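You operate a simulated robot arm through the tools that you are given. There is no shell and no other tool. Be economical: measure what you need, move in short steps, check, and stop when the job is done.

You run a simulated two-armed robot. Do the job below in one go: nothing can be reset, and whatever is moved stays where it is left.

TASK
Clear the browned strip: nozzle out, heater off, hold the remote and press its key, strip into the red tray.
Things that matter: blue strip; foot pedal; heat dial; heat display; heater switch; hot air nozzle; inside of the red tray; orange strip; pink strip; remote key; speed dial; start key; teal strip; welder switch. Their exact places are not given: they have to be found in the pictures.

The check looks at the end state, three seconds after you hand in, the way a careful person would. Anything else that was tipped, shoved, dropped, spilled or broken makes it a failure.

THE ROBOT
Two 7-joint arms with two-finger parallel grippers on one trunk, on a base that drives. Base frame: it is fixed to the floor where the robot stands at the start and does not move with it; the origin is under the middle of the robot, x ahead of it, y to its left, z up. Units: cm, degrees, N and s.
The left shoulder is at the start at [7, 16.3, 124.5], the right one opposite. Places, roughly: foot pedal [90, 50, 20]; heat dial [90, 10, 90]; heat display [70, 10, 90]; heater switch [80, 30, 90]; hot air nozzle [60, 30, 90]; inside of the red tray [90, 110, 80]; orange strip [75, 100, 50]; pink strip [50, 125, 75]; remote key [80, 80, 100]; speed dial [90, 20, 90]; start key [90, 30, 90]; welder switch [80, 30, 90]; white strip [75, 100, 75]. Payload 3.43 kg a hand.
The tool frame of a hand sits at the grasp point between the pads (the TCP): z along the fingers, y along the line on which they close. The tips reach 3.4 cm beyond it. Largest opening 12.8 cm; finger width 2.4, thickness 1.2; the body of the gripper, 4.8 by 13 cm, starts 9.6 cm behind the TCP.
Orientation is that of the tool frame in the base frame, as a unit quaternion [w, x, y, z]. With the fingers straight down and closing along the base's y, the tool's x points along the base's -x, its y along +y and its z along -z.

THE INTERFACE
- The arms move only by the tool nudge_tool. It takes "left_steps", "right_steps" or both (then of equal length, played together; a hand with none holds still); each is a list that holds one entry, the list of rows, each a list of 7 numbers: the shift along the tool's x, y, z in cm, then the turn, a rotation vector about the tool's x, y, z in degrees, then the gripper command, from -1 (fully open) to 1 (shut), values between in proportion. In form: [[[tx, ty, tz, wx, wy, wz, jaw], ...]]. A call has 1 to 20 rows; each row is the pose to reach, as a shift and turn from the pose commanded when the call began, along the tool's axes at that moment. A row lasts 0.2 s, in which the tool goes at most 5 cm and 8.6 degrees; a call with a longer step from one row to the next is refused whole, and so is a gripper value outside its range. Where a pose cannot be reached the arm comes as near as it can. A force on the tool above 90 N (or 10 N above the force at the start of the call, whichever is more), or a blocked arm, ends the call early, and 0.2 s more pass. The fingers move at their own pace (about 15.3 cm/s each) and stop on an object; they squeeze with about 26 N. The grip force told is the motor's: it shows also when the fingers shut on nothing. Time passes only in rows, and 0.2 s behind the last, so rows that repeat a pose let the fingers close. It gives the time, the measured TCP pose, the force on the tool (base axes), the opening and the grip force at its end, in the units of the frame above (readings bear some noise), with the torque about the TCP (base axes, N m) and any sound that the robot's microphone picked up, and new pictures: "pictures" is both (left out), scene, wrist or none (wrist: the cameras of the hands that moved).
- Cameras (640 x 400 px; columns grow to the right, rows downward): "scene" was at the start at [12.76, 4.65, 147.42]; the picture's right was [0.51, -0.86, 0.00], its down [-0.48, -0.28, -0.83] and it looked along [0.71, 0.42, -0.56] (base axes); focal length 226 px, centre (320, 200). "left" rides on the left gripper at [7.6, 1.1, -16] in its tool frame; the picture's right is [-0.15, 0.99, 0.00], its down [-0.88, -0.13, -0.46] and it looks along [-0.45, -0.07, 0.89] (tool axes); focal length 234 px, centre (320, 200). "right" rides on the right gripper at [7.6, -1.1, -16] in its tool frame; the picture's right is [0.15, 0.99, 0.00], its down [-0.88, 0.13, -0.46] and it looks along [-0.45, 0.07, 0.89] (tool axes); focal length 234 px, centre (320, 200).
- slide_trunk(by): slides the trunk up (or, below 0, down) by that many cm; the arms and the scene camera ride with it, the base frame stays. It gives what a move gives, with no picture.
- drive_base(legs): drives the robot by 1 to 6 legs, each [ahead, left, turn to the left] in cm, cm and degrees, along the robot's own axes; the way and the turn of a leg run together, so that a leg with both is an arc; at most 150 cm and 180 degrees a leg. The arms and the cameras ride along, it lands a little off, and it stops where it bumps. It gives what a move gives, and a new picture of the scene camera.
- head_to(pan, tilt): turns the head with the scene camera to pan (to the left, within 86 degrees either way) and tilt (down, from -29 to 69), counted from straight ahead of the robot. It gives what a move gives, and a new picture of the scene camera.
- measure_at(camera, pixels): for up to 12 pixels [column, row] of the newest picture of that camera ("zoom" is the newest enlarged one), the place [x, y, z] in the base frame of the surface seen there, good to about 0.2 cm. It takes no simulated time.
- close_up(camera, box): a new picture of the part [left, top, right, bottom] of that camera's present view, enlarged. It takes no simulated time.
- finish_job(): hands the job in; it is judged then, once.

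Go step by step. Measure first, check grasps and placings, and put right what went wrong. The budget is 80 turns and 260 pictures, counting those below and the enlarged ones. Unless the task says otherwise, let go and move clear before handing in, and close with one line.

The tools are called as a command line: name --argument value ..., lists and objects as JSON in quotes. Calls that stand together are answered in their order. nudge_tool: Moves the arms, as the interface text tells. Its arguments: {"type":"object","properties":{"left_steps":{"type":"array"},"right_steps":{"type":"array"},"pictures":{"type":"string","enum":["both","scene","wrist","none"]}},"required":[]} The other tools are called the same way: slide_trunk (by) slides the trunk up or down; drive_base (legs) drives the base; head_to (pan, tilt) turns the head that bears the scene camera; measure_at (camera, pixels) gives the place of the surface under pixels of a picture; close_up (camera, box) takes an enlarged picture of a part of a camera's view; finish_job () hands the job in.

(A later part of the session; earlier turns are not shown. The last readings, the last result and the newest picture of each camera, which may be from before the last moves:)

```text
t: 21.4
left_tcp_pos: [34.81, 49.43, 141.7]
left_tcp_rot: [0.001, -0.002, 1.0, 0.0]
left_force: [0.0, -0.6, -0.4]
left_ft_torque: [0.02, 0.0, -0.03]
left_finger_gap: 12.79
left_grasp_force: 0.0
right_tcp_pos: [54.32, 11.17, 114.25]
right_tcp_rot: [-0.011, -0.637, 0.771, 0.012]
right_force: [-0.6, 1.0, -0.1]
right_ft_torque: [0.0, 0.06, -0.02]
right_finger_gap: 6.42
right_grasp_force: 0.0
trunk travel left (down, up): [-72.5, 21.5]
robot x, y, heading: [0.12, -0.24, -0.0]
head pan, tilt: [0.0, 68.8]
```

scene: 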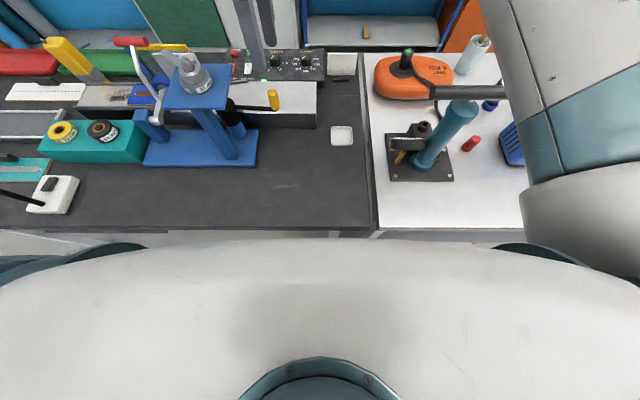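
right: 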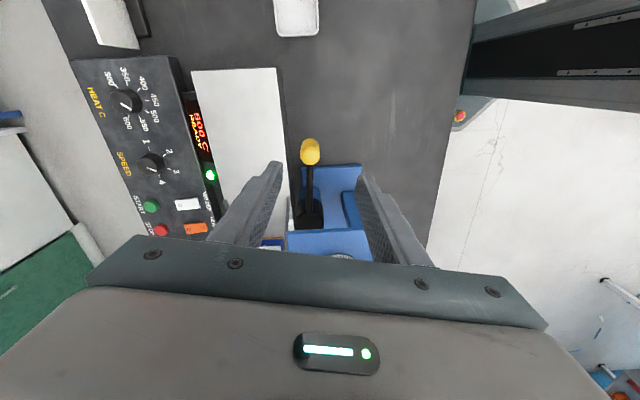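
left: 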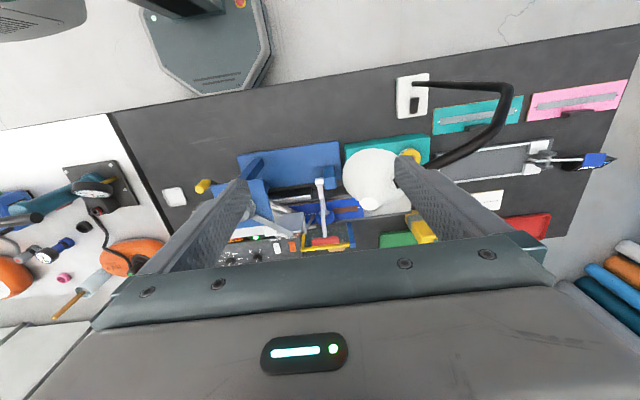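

The base plate is low (top z 26, front at x≈21) and a bench leg is near, so I'll turn the robot left instead of driving ahead. That brings the right shoulder forward and frees the wrist. First I'll lift and pull back the right hand.

nudge_tool --right_steps '[[[2, 1, -3, 0, 0, 0, 0], [4.5, 2, -6, 0, 0, 0, 0], [7, 3.5, -9, 0, 0, 0, 0], [9.5, 5, -11, 0, 0, 0, 0], [12.5, 6.7, -11, 0, 0, 0, 0], [12.5, 6.7, -11, 0, 0, 0, 0]]]' --pictures "none"

drive_base --legs '[[0, 0, 20]]'

head_to --pan 10 --tilt 45

```text
t: 22.8
left_tcp_pos: [34.72, 49.59, 141.75]
left_tcp_rot: [0.0, -0.001, 1.0, 0.001]
left_force: [-0.2, 0.0, -0.6]
left_ft_torque: [-0.02, -0.02, -0.01]
left_finger_gap: 12.78
left_grasp_force: 0.0
right_tcp_pos: [45.79, 0.16, 125.45]
right_tcp_rot: [-0.01, -0.636, 0.771, 0.013]
right_force: [0.9, 0.5, -0.7]
right_ft_torque: [-0.04, 0.02, 0.03]
right_finger_gap: 6.39
right_grasp_force: 0.0
trunk travel left (down, up): [-72.5, 21.5]
robot x, y, heading: [0.54, 0.06, -0.1]
head pan, tilt: [0.0, 68.8]
```

```text
t: 24.3
left_tcp_pos: [16.34, 58.09, 141.86]
left_tcp_rot: [0.0, -0.172, 0.985, 0.001]
left_force: [-0.1, -0.2, 0.9]
left_ft_torque: [0.02, 0.0, 0.03]
left_finger_gap: 12.78
left_grasp_force: 0.0
right_tcp_pos: [43.22, 15.39, 125.55]
right_tcp_rot: [0.013, 0.758, -0.652, -0.012]
right_force: [-0.1, 0.1, -0.1]
right_ft_torque: [-0.01, 0.01, 0.02]
right_finger_gap: 6.41
right_grasp_force: 0.1
trunk travel left (down, up): [-72.5, 21.5]
robot x, y, heading: [0.15, 0.11, 19.7]
head pan, tilt: [0.0, 68.8]
```

scene: 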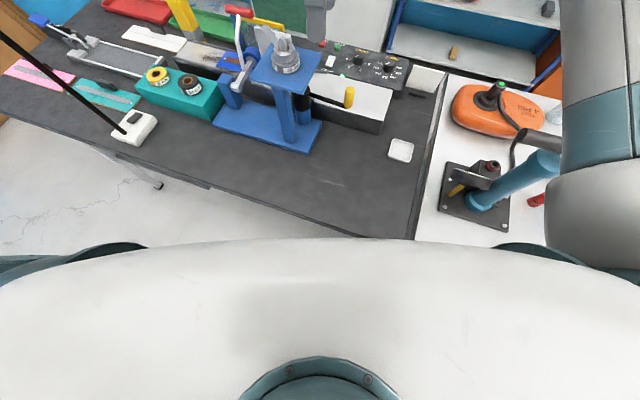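

```text
t: 25.2
left_tcp_pos: [16.14, 58.07, 141.78]
left_tcp_rot: [0.001, -0.172, 0.985, 0.001]
left_force: [0.3, 0.6, 0.2]
left_ft_torque: [0.05, 0.0, 0.02]
left_finger_gap: 12.8
left_grasp_force: 0.1
right_tcp_pos: [43.2, 15.47, 125.43]
right_tcp_rot: [0.012, 0.758, -0.652, -0.011]
right_force: [0.2, 0.1, 0.5]
right_ft_torque: [-0.03, 0.01, 0.02]
right_finger_gap: 6.41
right_grasp_force: 0.2
trunk travel left (down, up): [-72.5, 21.5]
robot x, y, heading: [0.1, 0.2, 19.9]
head pan, tilt: [10.0, 45.0]
```

scene: 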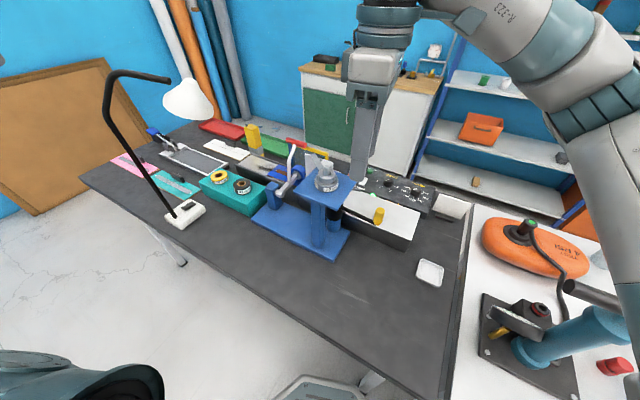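

Turned cleanly to about 20°. The grip is at (379,215); I'll measure it and the gun.

measure_at --camera "scene" --pixels '[[379, 211], [379, 219], [352, 210], [284, 186], [420, 225], [357, 100]]'

close_up --camera "scene" --box '[240, 130, 440, 255]'

```text
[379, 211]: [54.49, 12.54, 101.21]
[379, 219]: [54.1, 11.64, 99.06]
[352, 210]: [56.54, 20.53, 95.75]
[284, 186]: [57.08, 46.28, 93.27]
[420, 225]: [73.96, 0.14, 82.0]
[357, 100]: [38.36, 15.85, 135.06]
```

```text
3.20 times, centred on (340, 192) of scene
```

zoom: 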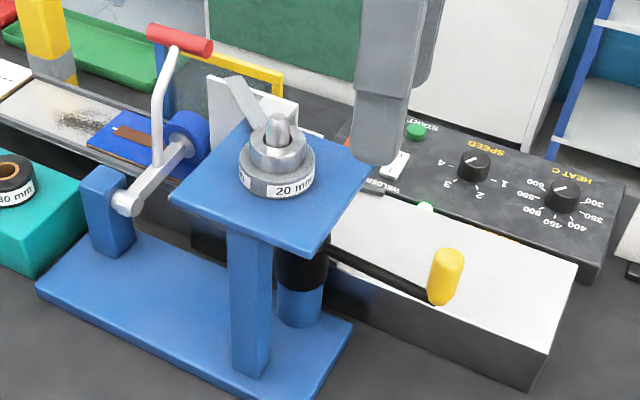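

Grip centre is now about [54.3,12.0]. I'll go above it and down, open at 6.4 cm.

nudge_tool --right_steps '[[[1.5, -3, 0, 0, 0, 0, 0], [3, -6.5, 0, 0, 0, 0, 0], [5, -10.5, 2, 0, 0, 0, 0], [5, -10.5, 6, 0, 0, 0, 0], [5, -10.5, 10, 0, 0, 0, 0], [5, -10.5, 14, 0, 0, 0, 0], [5, -10.5, 18, 0, 0, 0, 0], [5, -10.5, 18, 0, 0, 0, 0], [5, -10.5, 18, 0, 0, 0, 0]]]' --pictures "wrist"

```text
t: 27.2
left_tcp_pos: [16.27, 58.08, 141.8]
left_tcp_rot: [0.0, -0.172, 0.985, 0.001]
left_force: [0.9, 0.5, 0.7]
left_ft_torque: [0.02, 0.0, 0.0]
left_finger_gap: 12.81
left_grasp_force: 0.1
right_tcp_pos: [52.54, 9.92, 112.22]
right_tcp_rot: [0.014, 0.752, -0.659, -0.015]
right_force: [0.4, 0.5, -0.9]
right_ft_torque: [0.03, -0.03, -0.03]
right_finger_gap: 6.38
right_grasp_force: 0.0
right hand out of reach, approached as far as the arm can: row 3, 4, 5, 6, 7, 8, 9
trunk travel left (down, up): [-72.5, 21.5]
robot x, y, heading: [0.33, 0.55, 19.8]
head pan, tilt: [10.0, 45.0]
```

right: 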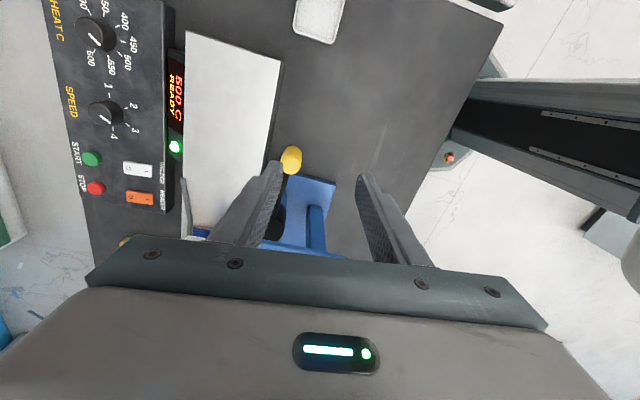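

The wrist yaw is still the limit. I'll unwind yaw by 40° in place and see where the hand ends up.

nudge_tool --right_steps '[[[0, 0, -4, 0, 0, 8, 0], [0, 0, -4, 0, 0, 16, 0], [0, 0, -4, 0, 0, 24, 0], [0, 0, -4, 0, 0, 32, 0], [0, 0, -4, 0, 0, 40, 0], [0, 0, -4, 0, 0, 40, 0], [0, 0, -4, 0, 0, 40, 0]]]' --pictures "wrist"

```text
t: 28.8
left_tcp_pos: [16.2, 58.3, 141.78]
left_tcp_rot: [0.001, -0.172, 0.985, 0.001]
left_force: [0.1, -0.8, 0.2]
left_ft_torque: [-0.03, -0.03, -0.01]
left_finger_gap: 12.81
left_grasp_force: 0.1
right_tcp_pos: [52.77, 9.82, 116.05]
right_tcp_rot: [-0.015, -0.49, 0.872, 0.006]
right_force: [1.0, -0.7, 0.6]
right_ft_torque: [0.0, 0.02, -0.02]
right_finger_gap: 6.41
right_grasp_force: 0.1
trunk travel left (down, up): [-72.5, 21.5]
robot x, y, heading: [0.36, 0.54, 19.8]
head pan, tilt: [10.0, 45.0]
```

right: 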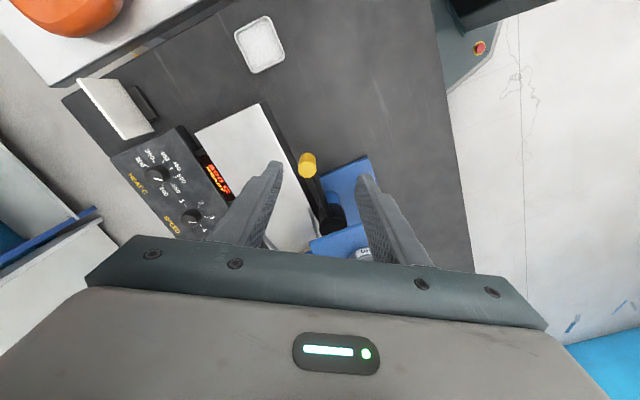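

Unwound to yaw ≈59°. Now I'll go over the grip and down.

nudge_tool --right_steps '[[[-1.3, 0, 0, 0, 0, 0, 0], [-2.66, -0.14, 2, 0, 0, 0, 0], [-2.66, -0.14, 6, 0, 0, 0, 0], [-2.66, -0.14, 10, 0, 0, 0, 0], [-2.66, -0.14, 14, 0, 0, 0, 0], [-2.66, -0.14, 17, 0, 0, 0, 0], [-2.66, -0.14, 17, 0, 0, 0, 0.2]]]' --pictures "wrist"

```text
t: 30.4
left_tcp_pos: [16.17, 58.16, 141.82]
left_tcp_rot: [0.002, -0.172, 0.985, 0.0]
left_force: [0.5, -0.1, 1.1]
left_ft_torque: [0.01, 0.0, 0.01]
left_finger_gap: 12.79
left_grasp_force: 0.0
right_tcp_pos: [53.73, 11.91, 98.86]
right_tcp_rot: [-0.016, -0.49, 0.871, 0.005]
right_force: [-0.7, 0.4, -0.5]
right_ft_torque: [-0.02, 0.05, -0.01]
right_finger_gap: 5.14
right_grasp_force: 0.0
trunk travel left (down, up): [-72.5, 21.5]
robot x, y, heading: [0.17, 0.12, 19.8]
head pan, tilt: [10.0, 45.0]
```

right: 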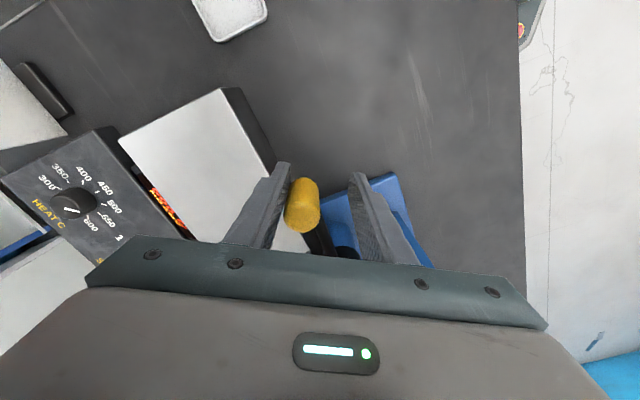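

The grip is caged between the fingers. I'll push it along +x on the arc.

nudge_tool --right_steps '[[[-0.4, -1.1, 0, 0, 0, 0, 0.35], [-0.9, -2.2, 0, 0, 0, 0, 0.35], [-1.39, -3.25, 0, 0, 0, 0, 0.35], [-2.2, -4.1, 0, 0, 0, 0, 0.35], [-3, -5, 0, 0, 0, 0, 0.35], [-3.81, -5.88, 0, 0, 0, 0, 0.35], [-4.9, -6.7, 0, 0, 0, 0, 0.35], [-5.96, -7.49, 0, 0, 0, 0, 0.35], [-5.96, -7.49, 0, 0, 0, 0, 0.35]]]' --pictures "both"

close_up --camera "scene" --box '[240, 130, 440, 255]'

```text
t: 32.4
left_tcp_pos: [16.43, 58.1, 141.84]
left_tcp_rot: [0.001, -0.171, 0.985, 0.0]
left_force: [0.4, -0.3, -0.5]
left_ft_torque: [0.0, 0.05, 0.01]
left_finger_gap: 12.78
left_grasp_force: 0.0
right_tcp_pos: [63.24, 12.92, 98.66]
right_tcp_rot: [-0.015, -0.49, 0.872, 0.006]
right_force: [-0.4, -0.7, -1.1]
right_ft_torque: [0.02, 0.0, 0.01]
right_finger_gap: 4.16
right_grasp_force: 0.0
trunk travel left (down, up): [-72.5, 21.5]
robot x, y, heading: [0.07, 0.43, 19.8]
head pan, tilt: [10.0, 45.0]
```

scene: 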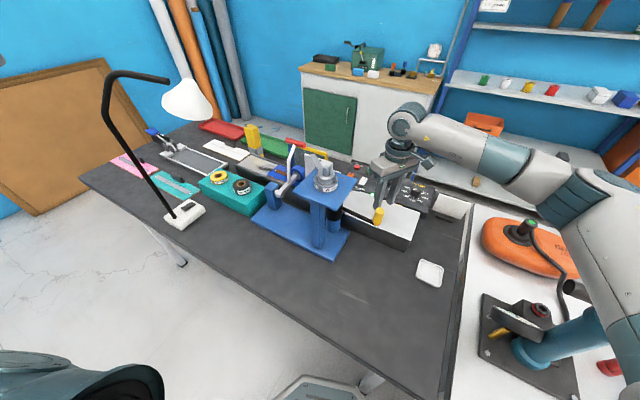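
right: 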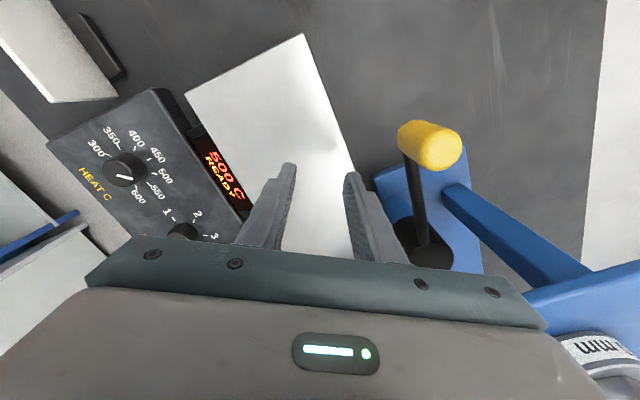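

```text
3.20 times, centred on (340, 192) of scene
```

zoom: 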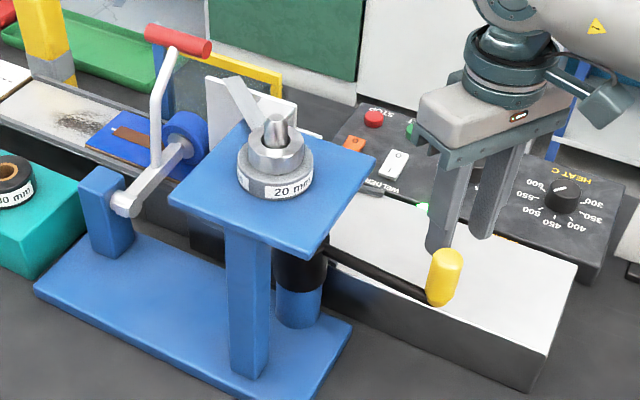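

The fingers slipped past the grip, which now shows at (430,145) in the wrist view. I'll measure where it is.

measure_at --camera "right" --pixels '[[440, 148], [415, 135], [410, 180], [420, 220], [425, 250]]'

measure_at --camera "scene" --pixels '[[379, 211], [379, 221]]'

close_up --camera "left" --box '[0, 100, 320, 300]'

```text
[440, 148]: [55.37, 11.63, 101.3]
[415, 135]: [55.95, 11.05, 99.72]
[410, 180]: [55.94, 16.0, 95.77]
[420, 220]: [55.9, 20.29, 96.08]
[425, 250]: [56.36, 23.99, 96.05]
```

```text
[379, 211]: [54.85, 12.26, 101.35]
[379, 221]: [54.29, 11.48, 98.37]
```

```text
2.00 times, centred on (160, 200) of left
```

zoom: 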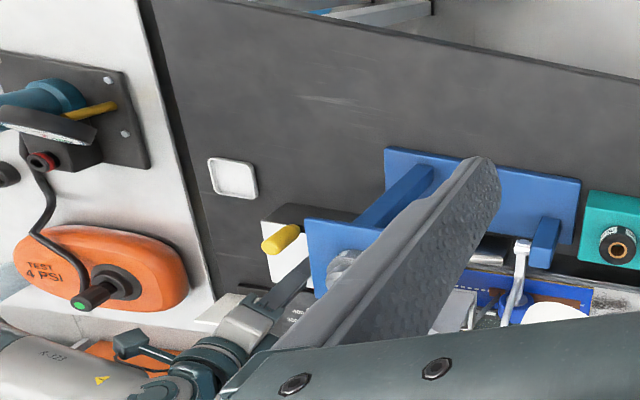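

The grip barely moved (now [55.2,11.6]); the slanted finger slid off it. I'll retry with a closed fist at zero yaw, pushing square along +x from the −x side.

nudge_tool --right_steps '[[[0, 0, -4, 0, 0, 0, 0.35], [0, 0, -8, 0, 0, 0, 0.6], [0, 0, -12, 0, 0, 0, 1], [1.5, 2, -12, 0, 0, 8.4, 1], [3, 4, -12, 0, 0, 16.8, 1], [4.5, 6, -12, 0, 0, 25.2, 1], [6, 8, -12, 0, 0, 33.5, 1], [7.6, 10.8, -12, 0, 0, 41.9, 1], [7.6, 10.8, -12, 0, 0, 50.3, 1], [7.6, 10.8, -12, 0, 0, 58.7, 1], [7.6, 10.8, -12, 0, 0, 58.7, 1]]]' --pictures "wrist"

```text
t: 34.8
left_tcp_pos: [16.11, 58.16, 141.78]
left_tcp_rot: [0.0, -0.171, 0.985, 0.0]
left_force: [-0.3, -0.4, 0.5]
left_ft_torque: [-0.04, -0.01, 0.0]
left_finger_gap: 12.8
left_grasp_force: 0.0
right_tcp_pos: [50.42, 12.29, 111.02]
right_tcp_rot: [-0.017, 0.001, 1.0, -0.003]
right_force: [0.0, -0.5, 0.4]
right_ft_torque: [0.0, -0.02, -0.04]
right_finger_gap: 0.01
right_grasp_force: 25.4
trunk travel left (down, up): [-72.5, 21.5]
robot x, y, heading: [0.21, -0.13, 19.8]
head pan, tilt: [10.0, 45.0]
```

right: 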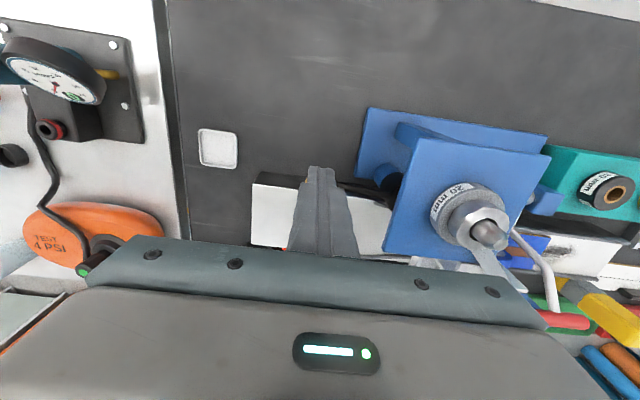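

In place at [50.4,12.3], square. Descending, then pushing +x in small steps.

nudge_tool --right_steps '[[[0, 0, 4, 0, 0, 0, 1], [0, 0.2, 8, 0, 0, 0, 1], [0, 0.2, 12, 0, 0, 0, 1], [-1, 0.2, 12, 0, 0, 0, 1], [-2, 0.2, 12, 0, 0, 0, 1], [-3, 0.1, 12, 0, 0, 0, 1], [-4, 0, 12, 0, 0, 0, 1], [-5, -0.2, 12, 0, 0, 0, 1]]]' --pictures "both"

close_up --camera "scene" --box '[240, 130, 440, 255]'

```text
t: 36.6
left_tcp_pos: [15.39, 57.95, 142.08]
left_tcp_rot: [0.002, -0.173, 0.985, 0.0]
left_force: [0.6, 0.3, 0.2]
left_ft_torque: [0.04, 0.1, -0.01]
left_finger_gap: 12.78
left_grasp_force: 0.1
right_tcp_pos: [52.5, 12.35, 98.97]
right_tcp_rot: [-0.031, -0.016, 0.999, -0.001]
right_force: [-48.9, 0.6, 23.6]
right_ft_torque: [-0.15, -1.32, -0.15]
right_finger_gap: 0.02
right_grasp_force: 25.7
trunk travel left (down, up): [-72.5, 21.5]
robot x, y, heading: [-0.0, 0.27, 20.0]
head pan, tilt: [10.0, 45.0]
stopped in row 8 (right hand): the force on the tool passed its limit (the readings are from after the stop); the commanded pose is now the measured one
```

scene: 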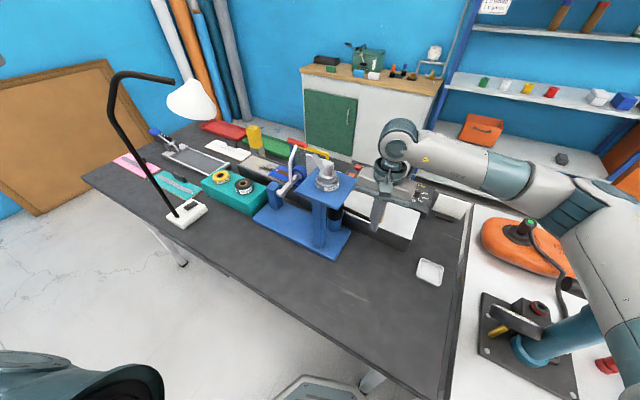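
right: 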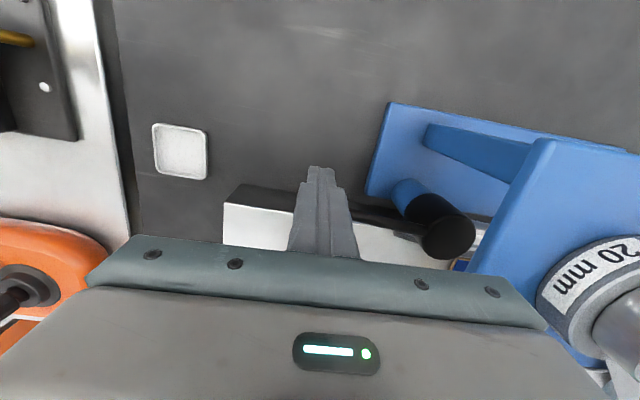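

```text
3.20 times, centred on (340, 192) of scene
```

zoom: 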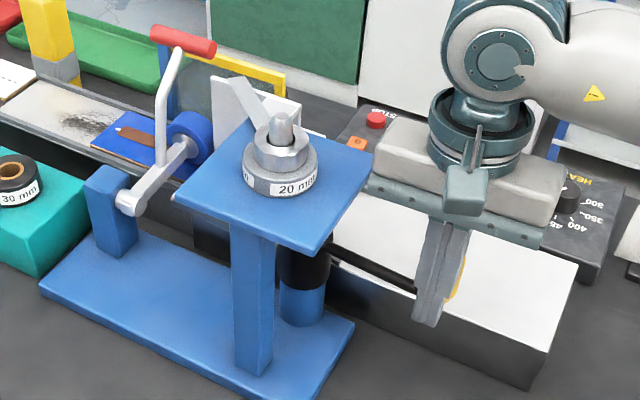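

The grip won't move past 50 N (call stopped) at [54.9,12], so the gun is at its end stop: nozzle fully out. Now I'll back off, raise and tuck the right hand, then drive to the operator side behind the bench, where the panel text faces.

nudge_tool --right_steps '[[[1, 0, 0, 0, 0, 0, 1], [2, 0, -1, 0, 0, 0, 1], [2.5, 0, -6, 0, 0, 0, 1], [3, -1, -11, 0, 0, 0, 1], [4, -4, -15, 0, 0, 0, 1], [6, -8, -18, 0, 0, 0, 1], [9, -12, -21, 0, 0, 0, 1], [11, -15, -25, 0, 0, 0, 1], [12.8, -19, -29, 0, 0, 0, 1], [12.8, -19, -32, 0, 0, 0, 1], [12.8, -19, -32, 0, 0, 0, 1]]]' --pictures "none"

close_up --camera "scene" --box '[240, 130, 440, 255]'

drive_base --legs '[[-45, 0, 0]]'

drive_base --legs '[[0, 0, 70]]'

```text
refused: row 3 steps farther than a row can; nothing moved
```

```text
3.20 times, centred on (340, 192) of scene
```

zoom: 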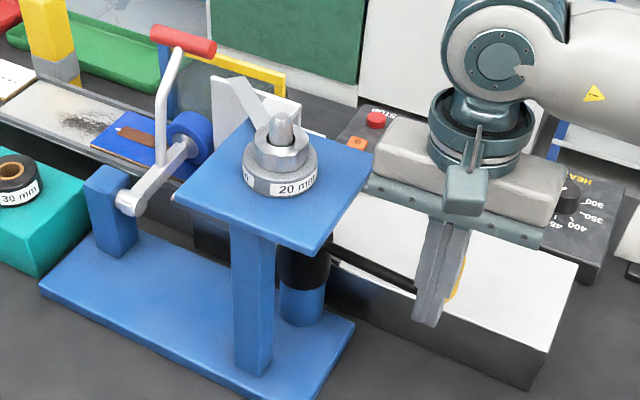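

```text
t: 39.3
left_tcp_pos: [-27.26, 42.75, 141.72]
left_tcp_rot: [0.0, -0.175, 0.985, 0.001]
left_force: [0.3, -0.1, 0.8]
left_ft_torque: [0.02, 0.01, 0.01]
left_finger_gap: 12.82
left_grasp_force: 0.0
right_tcp_pos: [10.67, -2.93, 98.43]
right_tcp_rot: [-0.028, -0.013, 1.0, -0.004]
right_force: [0.0, -0.4, 0.4]
right_ft_torque: [-0.03, 0.03, 0.0]
right_finger_gap: 0.0
right_grasp_force: 26.3
trunk travel left (down, up): [-72.5, 21.5]
robot x, y, heading: [-42.87, -15.27, 20.2]
head pan, tilt: [10.0, 45.0]
```

scene: 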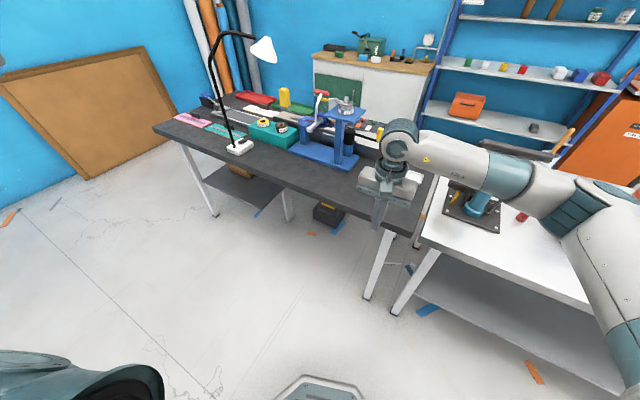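

```text
t: 42.8
left_tcp_pos: [-92.55, 18.34, 141.63]
left_tcp_rot: [0.001, 0.713, -0.701, -0.001]
left_force: [-0.7, 0.5, -0.5]
left_ft_torque: [0.0, -0.01, -0.04]
left_finger_gap: 12.8
left_grasp_force: 0.1
right_tcp_pos: [-36.84, 39.06, 98.52]
right_tcp_rot: [-0.021, -0.589, 0.807, -0.02]
right_force: [0.0, -0.4, -0.2]
right_ft_torque: [-0.02, 0.0, -0.03]
right_finger_gap: 0.02
right_grasp_force: 25.7
trunk travel left (down, up): [-72.5, 21.5]
robot x, y, heading: [-42.94, -15.3, 91.1]
head pan, tilt: [10.0, 45.0]
```

scene: 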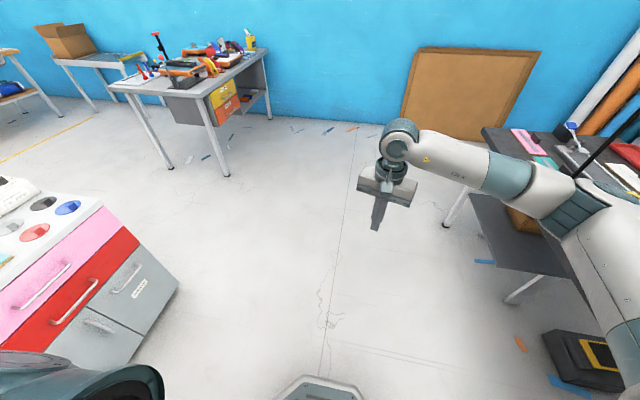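

The arm call was refused because of one oversized row. The drives still ran with the hand at z≈98, but it went straight back over clear bench. I'll lift the right hand now and check the surroundings before continuing.

nudge_tool --right_steps '[[[0, 0, -4, 0, 0, 0, 1], [0, 0, -8, 0, 0, 0, 1], [0, 0, -12, 0, 0, 0, 1], [0, 0, -16, 0, 0, 0, 1], [0, 0, -20, 0, 0, 0, 1], [0, 0, -24, 0, 0, 0, 1], [0, 0, -28, 0, 0, 0, 1], [0, 0, -32, 0, 0, 0, 1], [0, 0, -32, 0, 0, 0, 1]]]' --pictures "none"

measure_at --camera "scene" --pixels '[[170, 290], [110, 210], [60, 330], [270, 118], [225, 175], [405, 110], [500, 310], [445, 225], [485, 130], [560, 360], [330, 180], [250, 240]]'

```text
t: 44.8
left_tcp_pos: [-92.55, 18.35, 141.77]
left_tcp_rot: [0.0, 0.713, -0.701, -0.001]
left_force: [-0.3, -0.7, 0.1]
left_ft_torque: [0.0, 0.02, -0.04]
left_finger_gap: 12.82
left_grasp_force: 0.0
right_tcp_pos: [-36.36, 40.97, 130.53]
right_tcp_rot: [-0.021, -0.59, 0.807, -0.019]
right_force: [-0.5, -0.1, 0.4]
right_ft_torque: [-0.01, 0.02, 0.01]
right_finger_gap: 0.0
right_grasp_force: 25.9
trunk travel left (down, up): [-72.5, 21.5]
robot x, y, heading: [-42.63, -15.07, 90.9]
head pan, tilt: [10.0, 45.0]
```

```text
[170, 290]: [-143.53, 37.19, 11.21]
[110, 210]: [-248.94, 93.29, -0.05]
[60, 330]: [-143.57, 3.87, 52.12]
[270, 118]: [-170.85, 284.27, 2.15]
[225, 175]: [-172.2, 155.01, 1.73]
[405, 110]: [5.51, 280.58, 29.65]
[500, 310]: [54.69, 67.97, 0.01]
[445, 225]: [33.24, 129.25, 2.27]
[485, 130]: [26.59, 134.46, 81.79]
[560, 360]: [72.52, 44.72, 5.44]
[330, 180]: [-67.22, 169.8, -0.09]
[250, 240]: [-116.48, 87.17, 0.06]
```

Clear path: cabinet at x≤−143, bench end at y≈134.5, wall at y≈281. I'll drive ahead 205 cm in two legs, then turn right to face +x.

drive_base --legs '[[105, 0, 0], [100, 0, 0], [0, 0, -91]]'

head_to --pan -15 --tilt 40

```text
t: 58.7
left_tcp_pos: [-15.46, 238.26, 141.75]
left_tcp_rot: [0.001, -0.031, 1.0, 0.001]
left_force: [-0.1, -0.5, -0.8]
left_ft_torque: [-0.02, 0.0, 0.04]
left_finger_gap: 12.79
left_grasp_force: 0.1
right_tcp_pos: [9.7, 183.22, 130.54]
right_tcp_rot: [-0.029, 0.131, 0.991, 0.0]
right_force: [0.4, 0.4, -0.2]
right_ft_torque: [-0.01, 0.01, -0.03]
right_finger_gap: 0.0
right_grasp_force: 26.2
trunk travel left (down, up): [-72.5, 21.5]
robot x, y, heading: [-46.78, 187.09, 3.6]
head pan, tilt: [10.0, 45.0]
```

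scene: 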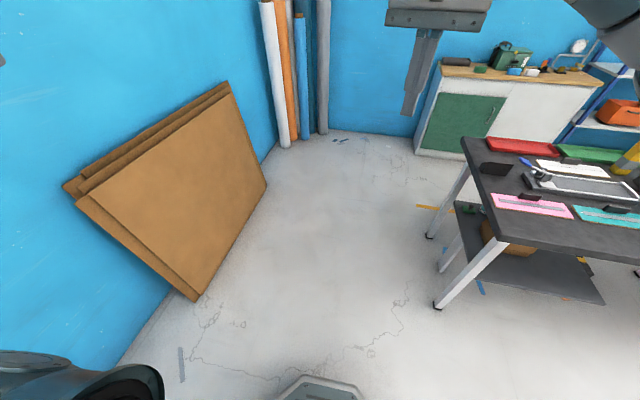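

```text
t: 59.5
left_tcp_pos: [-15.41, 238.25, 141.74]
left_tcp_rot: [0.0, -0.031, 1.0, 0.0]
left_force: [-0.1, 0.4, -0.5]
left_ft_torque: [0.0, -0.02, 0.0]
left_finger_gap: 12.77
left_grasp_force: 0.1
right_tcp_pos: [9.76, 183.23, 130.54]
right_tcp_rot: [-0.03, 0.131, 0.991, 0.0]
right_force: [0.3, -0.7, -0.2]
right_ft_torque: [0.02, -0.02, 0.02]
right_finger_gap: 0.0
right_grasp_force: 25.9
trunk travel left (down, up): [-72.5, 21.5]
robot x, y, heading: [-46.84, 187.23, 3.5]
head pan, tilt: [-15.0, 40.0]
```

scene: 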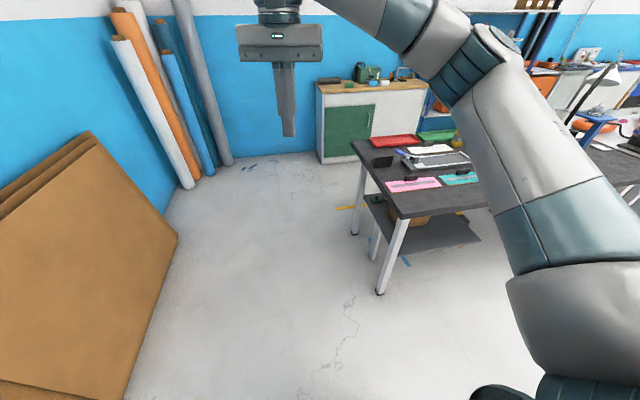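

I'll measure the passage: boards, rolls, cabinet and the bench's rear corner.

measure_at --camera "scene" --pixels '[[135, 390], [178, 240], [190, 185], [230, 160], [318, 160], [370, 152], [355, 142], [355, 235], [380, 292], [385, 205], [405, 155], [360, 207]]'

```text
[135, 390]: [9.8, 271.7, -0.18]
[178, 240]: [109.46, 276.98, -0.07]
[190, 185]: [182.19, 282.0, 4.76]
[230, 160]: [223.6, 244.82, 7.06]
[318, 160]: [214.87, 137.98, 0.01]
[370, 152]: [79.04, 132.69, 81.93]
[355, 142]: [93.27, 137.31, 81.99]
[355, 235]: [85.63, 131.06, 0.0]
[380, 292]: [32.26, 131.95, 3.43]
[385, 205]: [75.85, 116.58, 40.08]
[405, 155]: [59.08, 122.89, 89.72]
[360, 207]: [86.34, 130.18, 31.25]
```

The passage behind the bench is about 110 cm wide (bench rear edge x≈93.5, cabinet x≈205). I'll drive to about [148,187] and turn to face −x.

drive_base --legs '[[0, 0, -3.5], [98, 0, 0], [97, 0, 0], [0, 0, 90], [0, 0, 90]]'

head_to --pan 35 --tilt 42

```text
t: 77.4
left_tcp_pos: [115.14, 138.22, 141.69]
left_tcp_rot: [0.001, 1.0, 0.02, 0.0]
left_force: [0.1, 0.5, -0.2]
left_ft_torque: [0.01, 0.02, 0.03]
left_finger_gap: 12.79
left_grasp_force: 0.1
right_tcp_pos: [91.23, 193.68, 130.57]
right_tcp_rot: [0.0, 0.989, -0.142, 0.029]
right_force: [0.5, -0.9, 0.0]
right_ft_torque: [0.02, 0.01, 0.01]
right_finger_gap: 0.01
right_grasp_force: 26.7
trunk travel left (down, up): [-72.5, 21.5]
robot x, y, heading: [147.96, 188.76, -177.5]
head pan, tilt: [-15.0, 40.0]
```

scene: 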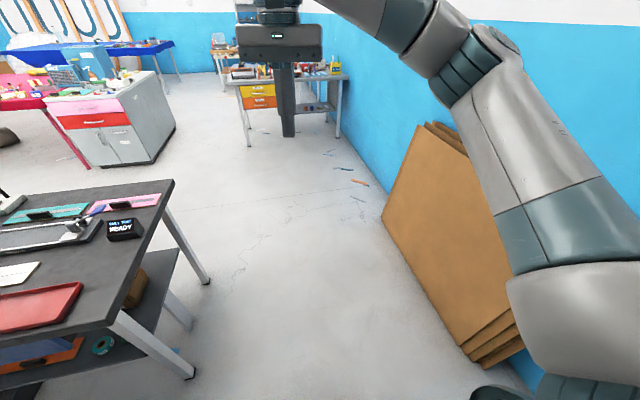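

```text
t: 78.6
left_tcp_pos: [115.16, 138.11, 141.77]
left_tcp_rot: [0.0, 1.0, 0.02, 0.001]
left_force: [0.0, 1.2, -0.3]
left_ft_torque: [-0.01, -0.01, 0.01]
left_finger_gap: 12.8
left_grasp_force: 0.1
right_tcp_pos: [91.23, 193.74, 130.58]
right_tcp_rot: [0.001, 0.989, -0.143, 0.028]
right_force: [-0.8, -1.2, 0.5]
right_ft_torque: [-0.02, 0.01, 0.01]
right_finger_gap: 0.01
right_grasp_force: 25.8
trunk travel left (down, up): [-72.5, 21.5]
robot x, y, heading: [147.51, 188.59, -177.5]
head pan, tilt: [35.0, 42.0]
```

scene: 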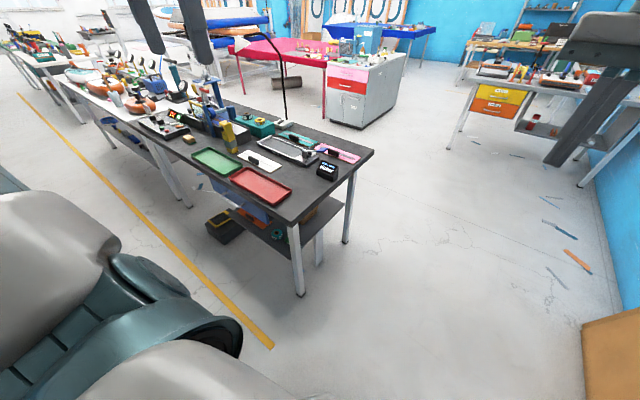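

The aisle is clear. I'll square up to heading 180, move left (−y) to y≈60 and come up to x≈127.

drive_base --legs '[[0, 0, -2.5], [0, 65, 0], [0, 64, 0], [20, 0, 0]]'

head_to --pan 5 --tilt 50

close_up --camera "scene" --box '[200, 100, 440, 250]'

```text
t: 86.9
left_tcp_pos: [95.82, 10.61, 141.85]
left_tcp_rot: [0.002, 1.0, 0.011, -0.001]
left_force: [-0.3, -0.1, 0.4]
left_ft_torque: [-0.02, -0.02, -0.02]
left_finger_gap: 12.79
left_grasp_force: 0.1
right_tcp_pos: [72.97, 66.66, 130.75]
right_tcp_rot: [0.002, 0.988, -0.151, 0.027]
right_force: [0.0, -0.2, -0.3]
right_ft_torque: [-0.04, -0.01, -0.02]
right_finger_gap: 0.03
right_grasp_force: 25.6
trunk travel left (down, up): [-72.5, 21.5]
robot x, y, heading: [128.97, 60.38, -178.6]
head pan, tilt: [35.0, 42.0]
```

scene: 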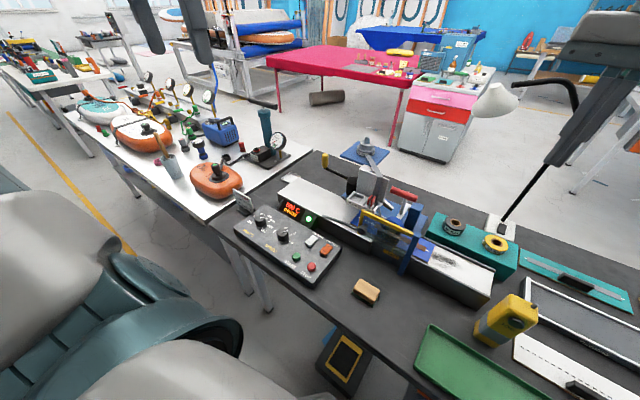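

```text
t: 87.8
left_tcp_pos: [95.73, 10.45, 141.81]
left_tcp_rot: [0.001, 1.0, 0.01, -0.001]
left_force: [-0.2, -0.2, -0.2]
left_ft_torque: [-0.02, 0.03, 0.04]
left_finger_gap: 12.82
left_grasp_force: 0.0
right_tcp_pos: [72.84, 66.66, 130.48]
right_tcp_rot: [0.001, 0.988, -0.151, 0.029]
right_force: [0.1, 0.8, 0.3]
right_ft_torque: [-0.01, -0.01, 0.01]
right_finger_gap: 0.0
right_grasp_force: 26.0
trunk travel left (down, up): [-72.5, 21.5]
robot x, y, heading: [129.18, 60.42, -178.7]
head pan, tilt: [5.0, 50.0]
```

scene: 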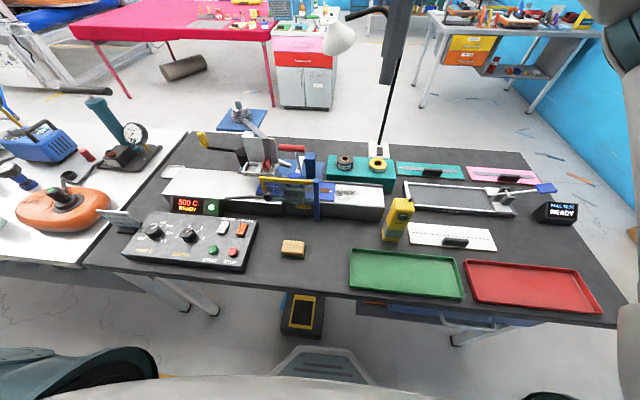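

```text
2.67 times, centred on (320, 175) of scene
```

zoom: 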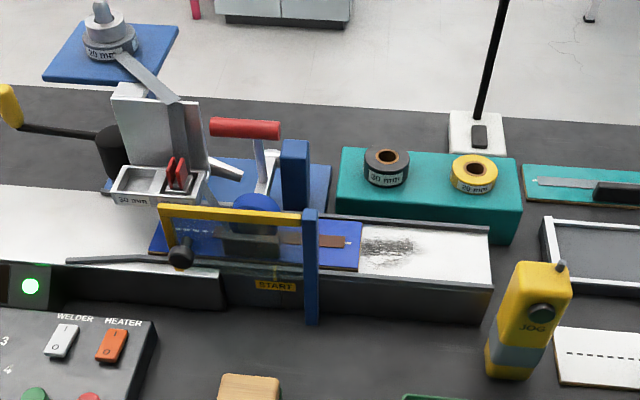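

From here the remote is clear, with a "JOG" key on its +x face at (402,215). I'll get close-ups and measurements of the switch, remote, strip and trays.

close_up --camera "scene" --box '[200, 205, 280, 255]'

measure_at --camera "zoom" --pixels '[[320, 160], [345, 200], [320, 240], [325, 180]]'

close_up --camera "scene" --box '[370, 180, 434, 250]'

close_up --camera "scene" --box '[230, 140, 390, 240]'

measure_at --camera "scene" --pixels '[[402, 203], [404, 216], [397, 238], [386, 236], [410, 205], [392, 204], [533, 285], [480, 265], [560, 270], [590, 308], [495, 308], [295, 248]]'

```text
8.00 times, centred on (240, 230) of scene
```

zoom: 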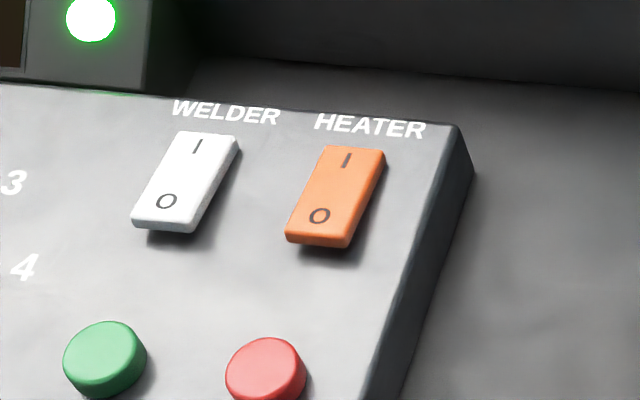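

```text
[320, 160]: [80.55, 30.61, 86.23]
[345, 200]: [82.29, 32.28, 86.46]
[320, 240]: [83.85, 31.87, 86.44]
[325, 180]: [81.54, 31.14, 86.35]
```

```text
5.71 times, centred on (402, 215) of scene
```

zoom: 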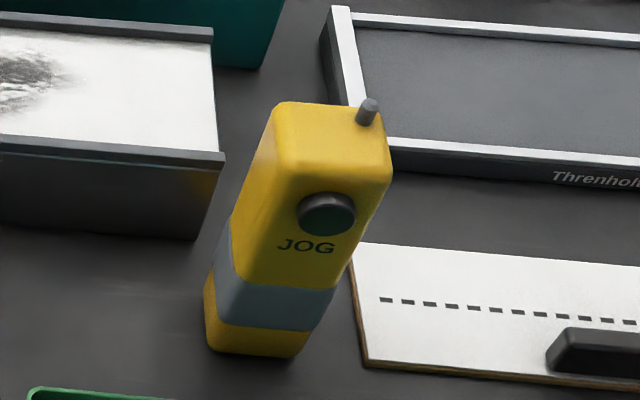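

```text
4.00 times, centred on (310, 190) of scene
```

zoom: 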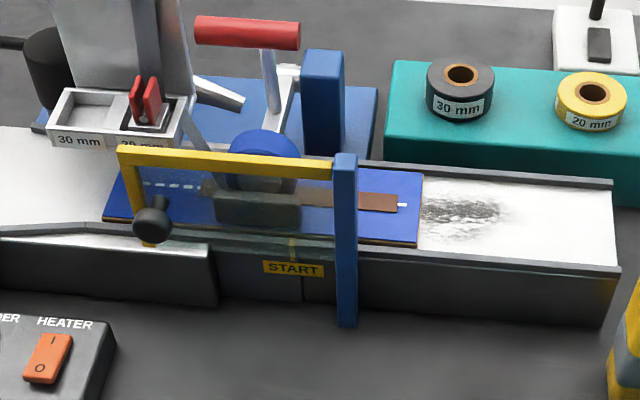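

```text
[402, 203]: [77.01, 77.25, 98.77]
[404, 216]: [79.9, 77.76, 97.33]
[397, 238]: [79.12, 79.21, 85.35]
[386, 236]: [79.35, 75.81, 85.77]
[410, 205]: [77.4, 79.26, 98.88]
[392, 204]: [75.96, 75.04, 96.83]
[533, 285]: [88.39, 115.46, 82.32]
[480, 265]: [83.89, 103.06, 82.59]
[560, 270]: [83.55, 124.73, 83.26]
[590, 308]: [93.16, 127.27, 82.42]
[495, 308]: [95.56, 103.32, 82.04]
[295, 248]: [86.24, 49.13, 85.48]
```

The heater rocker is at [82.3,31.4,86.4] with "O" on its +x end (about [83.6,31.5]), currently raised. I'll bring the left hand, shut, over the O end while checking the nearby stop button.

measure_at --camera "scene" --pixels '[[233, 251], [213, 249], [268, 194], [290, 181], [322, 205]]'

nudge_tool --left_steps '[[[-2, -3.5, 0, 0, 0, 0, 0], [-4, -7, 0, 0, 0, 0, 1], [-6, -10.5, 1, 0, 0, 0, 1], [-8, -14, 4, 0, 0, 0, 1], [-10, -17.5, 7, 0, 0, 0, 1], [-12, -20.9, 9, 0, 0, 0, 1], [-12.2, -20.9, 13.9, 0, 0, 0, 1], [-12.2, -20.9, 18.8, 0, 0, 0, 1], [-12.2, -20.9, 23.7, 0, 0, 0, 1], [-12.2, -20.9, 28.6, 0, 0, 0, 1], [-12.2, -20.9, 33.5, 0, 0, 0, 1], [-12.2, -20.9, 38.4, 0, 0, 0, 1], [-12.2, -20.9, 42, 0, 0, 0, 1], [-12.2, -20.9, 45, 0, 0, 0, 1], [-12.2, -20.9, 45, 0, 0, 0, 1]]]'

```text
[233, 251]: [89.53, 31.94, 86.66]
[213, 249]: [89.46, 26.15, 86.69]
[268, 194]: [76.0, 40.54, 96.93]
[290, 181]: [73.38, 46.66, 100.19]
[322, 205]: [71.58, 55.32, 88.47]
```

```text
refused: row 4 steps farther than a row can; nothing moved
```

One row was slightly too long, so I'll respace the steps.

nudge_tool --left_steps '[[[-2, -3.5, 0, 0, 0, 0, 0], [-4, -7, 0, 0, 0, 0, 1], [-6, -10.5, 1, 0, 0, 0, 1], [-8, -14, 3, 0, 0, 0, 1], [-10, -17.5, 5, 0, 0, 0, 1], [-12, -20.9, 7, 0, 0, 0, 1], [-12.2, -20.9, 11.8, 0, 0, 0, 1], [-12.2, -20.9, 16.6, 0, 0, 0, 1], [-12.2, -20.9, 21.4, 0, 0, 0, 1], [-12.2, -20.9, 26.2, 0, 0, 0, 1], [-12.2, -20.9, 31, 0, 0, 0, 1], [-12.2, -20.9, 35.8, 0, 0, 0, 1], [-12.2, -20.9, 40.6, 0, 0, 0, 1], [-12.2, -20.9, 45, 0, 0, 0, 1], [-12.2, -20.9, 45, 0, 0, 0, 1]]]'

```text
t: 91.0
left_tcp_pos: [83.27, 31.17, 97.03]
left_tcp_rot: [0.002, 1.0, 0.012, -0.001]
left_force: [0.1, 0.7, 0.3]
left_ft_torque: [-0.01, -0.01, -0.03]
left_finger_gap: 0.0
left_grasp_force: 26.2
right_tcp_pos: [72.93, 66.57, 130.63]
right_tcp_rot: [0.001, 0.988, -0.151, 0.029]
right_force: [-0.6, -0.9, 0.1]
right_ft_torque: [0.02, 0.02, 0.05]
right_finger_gap: 0.01
right_grasp_force: 26.5
trunk travel left (down, up): [-72.5, 21.5]
robot x, y, heading: [129.37, 60.58, -178.6]
head pan, tilt: [5.0, 50.0]
```

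scene: 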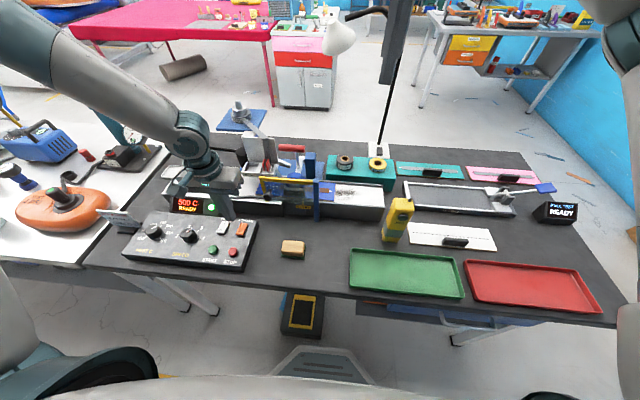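
left: 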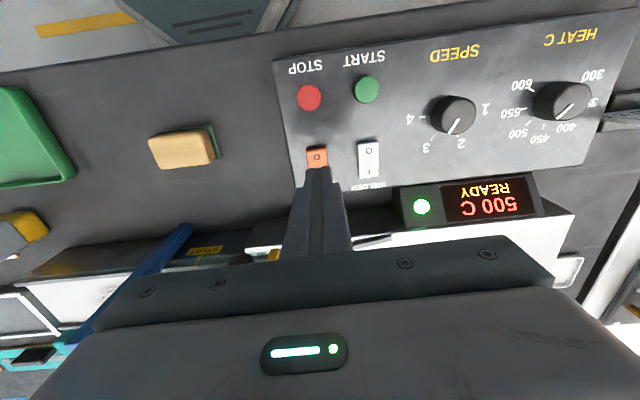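

The fist sits over the heater's orange switch. I'll shift 0.6 cm toward O and press down gently.

nudge_tool --left_steps '[[[0.6, -0.2, 3, 0, 0, 0, 1], [0.6, -0.2, 6, 0, 0, 0, 1], [0.6, -0.2, 6.8, 0, 0, 0, 1], [0.6, -0.2, 7.2, 0, 0, 0, 1], [0.6, -0.2, 7.6, 0, 0, 0, 1], [0.6, -0.2, 7.9, 0, 0, 0, 1], [0.6, -0.2, 8.1, 0, 0, 0, 1]]]' --pictures "wrist"

```text
t: 92.6
left_tcp_pos: [83.65, 31.29, 89.68]
left_tcp_rot: [0.003, 1.0, 0.013, -0.009]
left_force: [21.0, -5.8, 59.5]
left_ft_torque: [-0.21, 0.02, -0.26]
left_finger_gap: 0.0
left_grasp_force: 26.4
right_tcp_pos: [73.49, 66.7, 130.84]
right_tcp_rot: [0.002, 0.988, -0.149, 0.027]
right_force: [-0.1, -0.9, 0.9]
right_ft_torque: [-0.02, 0.03, -0.03]
right_finger_gap: 0.02
right_grasp_force: 25.9
trunk travel left (down, up): [-72.5, 21.5]
robot x, y, heading: [129.45, 60.3, -178.6]
head pan, tilt: [5.0, 50.0]
stopped in row 7 (left hand): the force on the tool passed its limit (the readings are from after the stop); the commanded pose is now the measured one
```

left: 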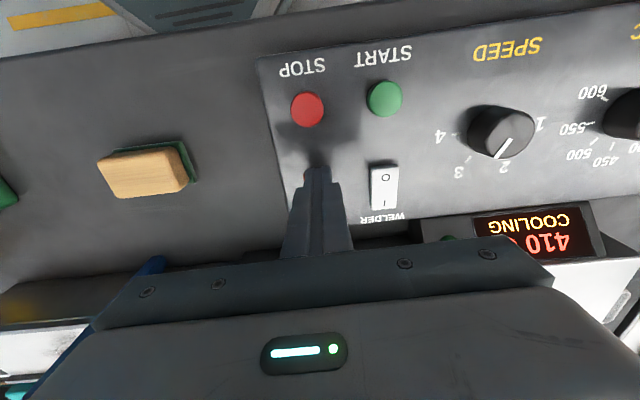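

The display now reads "410 COOLING", so the heater is off. I'll raise the left hand and view the remote with both cameras.

nudge_tool --left_steps '[[[0, 0, -4, 0, 0, 0, 1], [0, 0, -8.5, 0, 0, 0, 1], [2, 0, -13, 0, 0, 0, 1], [5, 0, -17, 0, 0, 0, 1], [9, 0, -19, 0, 0, 0, 1], [9, 0, -19, 0, 0, 0, 1]]]' --pictures "none"

close_up --camera "scene" --box '[160, 160, 420, 270]'

close_up --camera "right" --box '[160, 60, 480, 260]'

```text
t: 94.0
left_tcp_pos: [92.27, 31.14, 108.24]
left_tcp_rot: [0.002, 1.0, 0.013, -0.005]
left_force: [-0.4, 0.2, -0.5]
left_ft_torque: [0.02, -0.05, 0.0]
left_finger_gap: 0.0
left_grasp_force: 25.9
right_tcp_pos: [72.73, 66.41, 130.51]
right_tcp_rot: [0.001, 0.988, -0.151, 0.028]
right_force: [-0.9, -0.2, 0.0]
right_ft_torque: [0.03, -0.02, 0.02]
right_finger_gap: 0.0
right_grasp_force: 26.0
trunk travel left (down, up): [-72.5, 21.5]
robot x, y, heading: [129.18, 60.63, -178.2]
head pan, tilt: [5.0, 50.0]
```

```text
2.46 times, centred on (290, 215) of scene
```

zoom: 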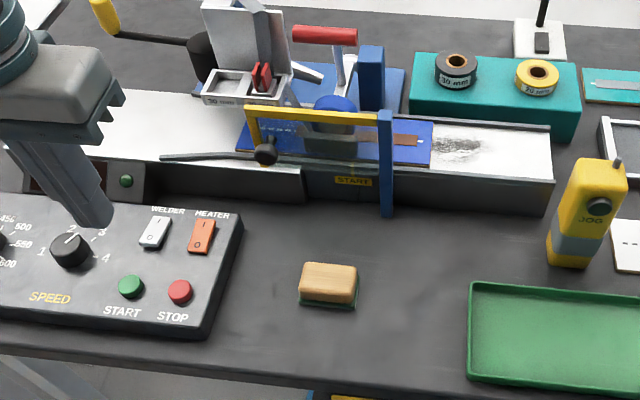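

```text
2.00 times, centred on (320, 160) of right
```

zoom: 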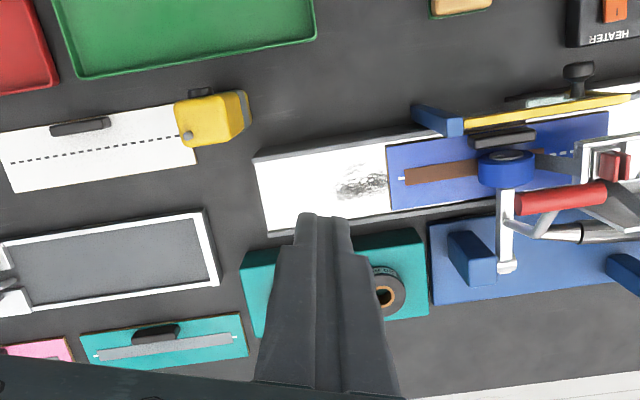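

I'll measure the remote's top corners and key in the wrist close-up and in a fresh scene close-up.

measure_at --camera "zoom" --pixels '[[181, 106], [230, 99], [187, 143], [230, 136], [187, 135], [205, 120], [200, 93], [245, 120], [190, 165], [180, 110], [405, 178], [470, 170]]'

close_up --camera "scene" --box '[370, 185, 434, 250]'

measure_at --camera "zoom" --pixels '[[338, 185], [330, 130], [260, 160], [245, 330], [290, 340], [220, 310], [350, 240], [300, 100], [395, 130], [285, 200]]'

```text
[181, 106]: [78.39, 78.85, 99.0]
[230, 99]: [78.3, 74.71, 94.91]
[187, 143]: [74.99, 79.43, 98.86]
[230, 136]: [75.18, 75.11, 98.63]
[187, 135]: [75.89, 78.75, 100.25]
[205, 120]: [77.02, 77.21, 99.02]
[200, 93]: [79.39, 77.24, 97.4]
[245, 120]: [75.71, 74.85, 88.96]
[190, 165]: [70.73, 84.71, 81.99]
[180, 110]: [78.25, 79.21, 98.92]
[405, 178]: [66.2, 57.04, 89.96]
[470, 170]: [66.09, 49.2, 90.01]
```

```text
6.15 times, centred on (402, 218) of scene
```

zoom: 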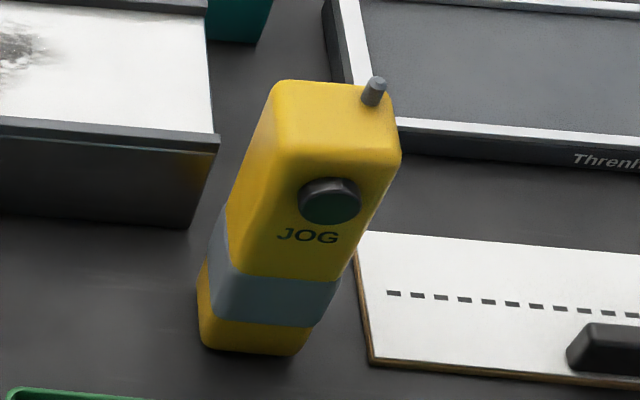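

```text
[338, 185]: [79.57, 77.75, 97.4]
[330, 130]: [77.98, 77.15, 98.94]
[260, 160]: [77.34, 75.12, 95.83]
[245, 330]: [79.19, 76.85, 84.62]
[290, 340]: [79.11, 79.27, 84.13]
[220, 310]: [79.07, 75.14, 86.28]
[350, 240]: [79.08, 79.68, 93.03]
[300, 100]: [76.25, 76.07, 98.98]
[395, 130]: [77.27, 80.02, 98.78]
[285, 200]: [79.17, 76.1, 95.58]
```

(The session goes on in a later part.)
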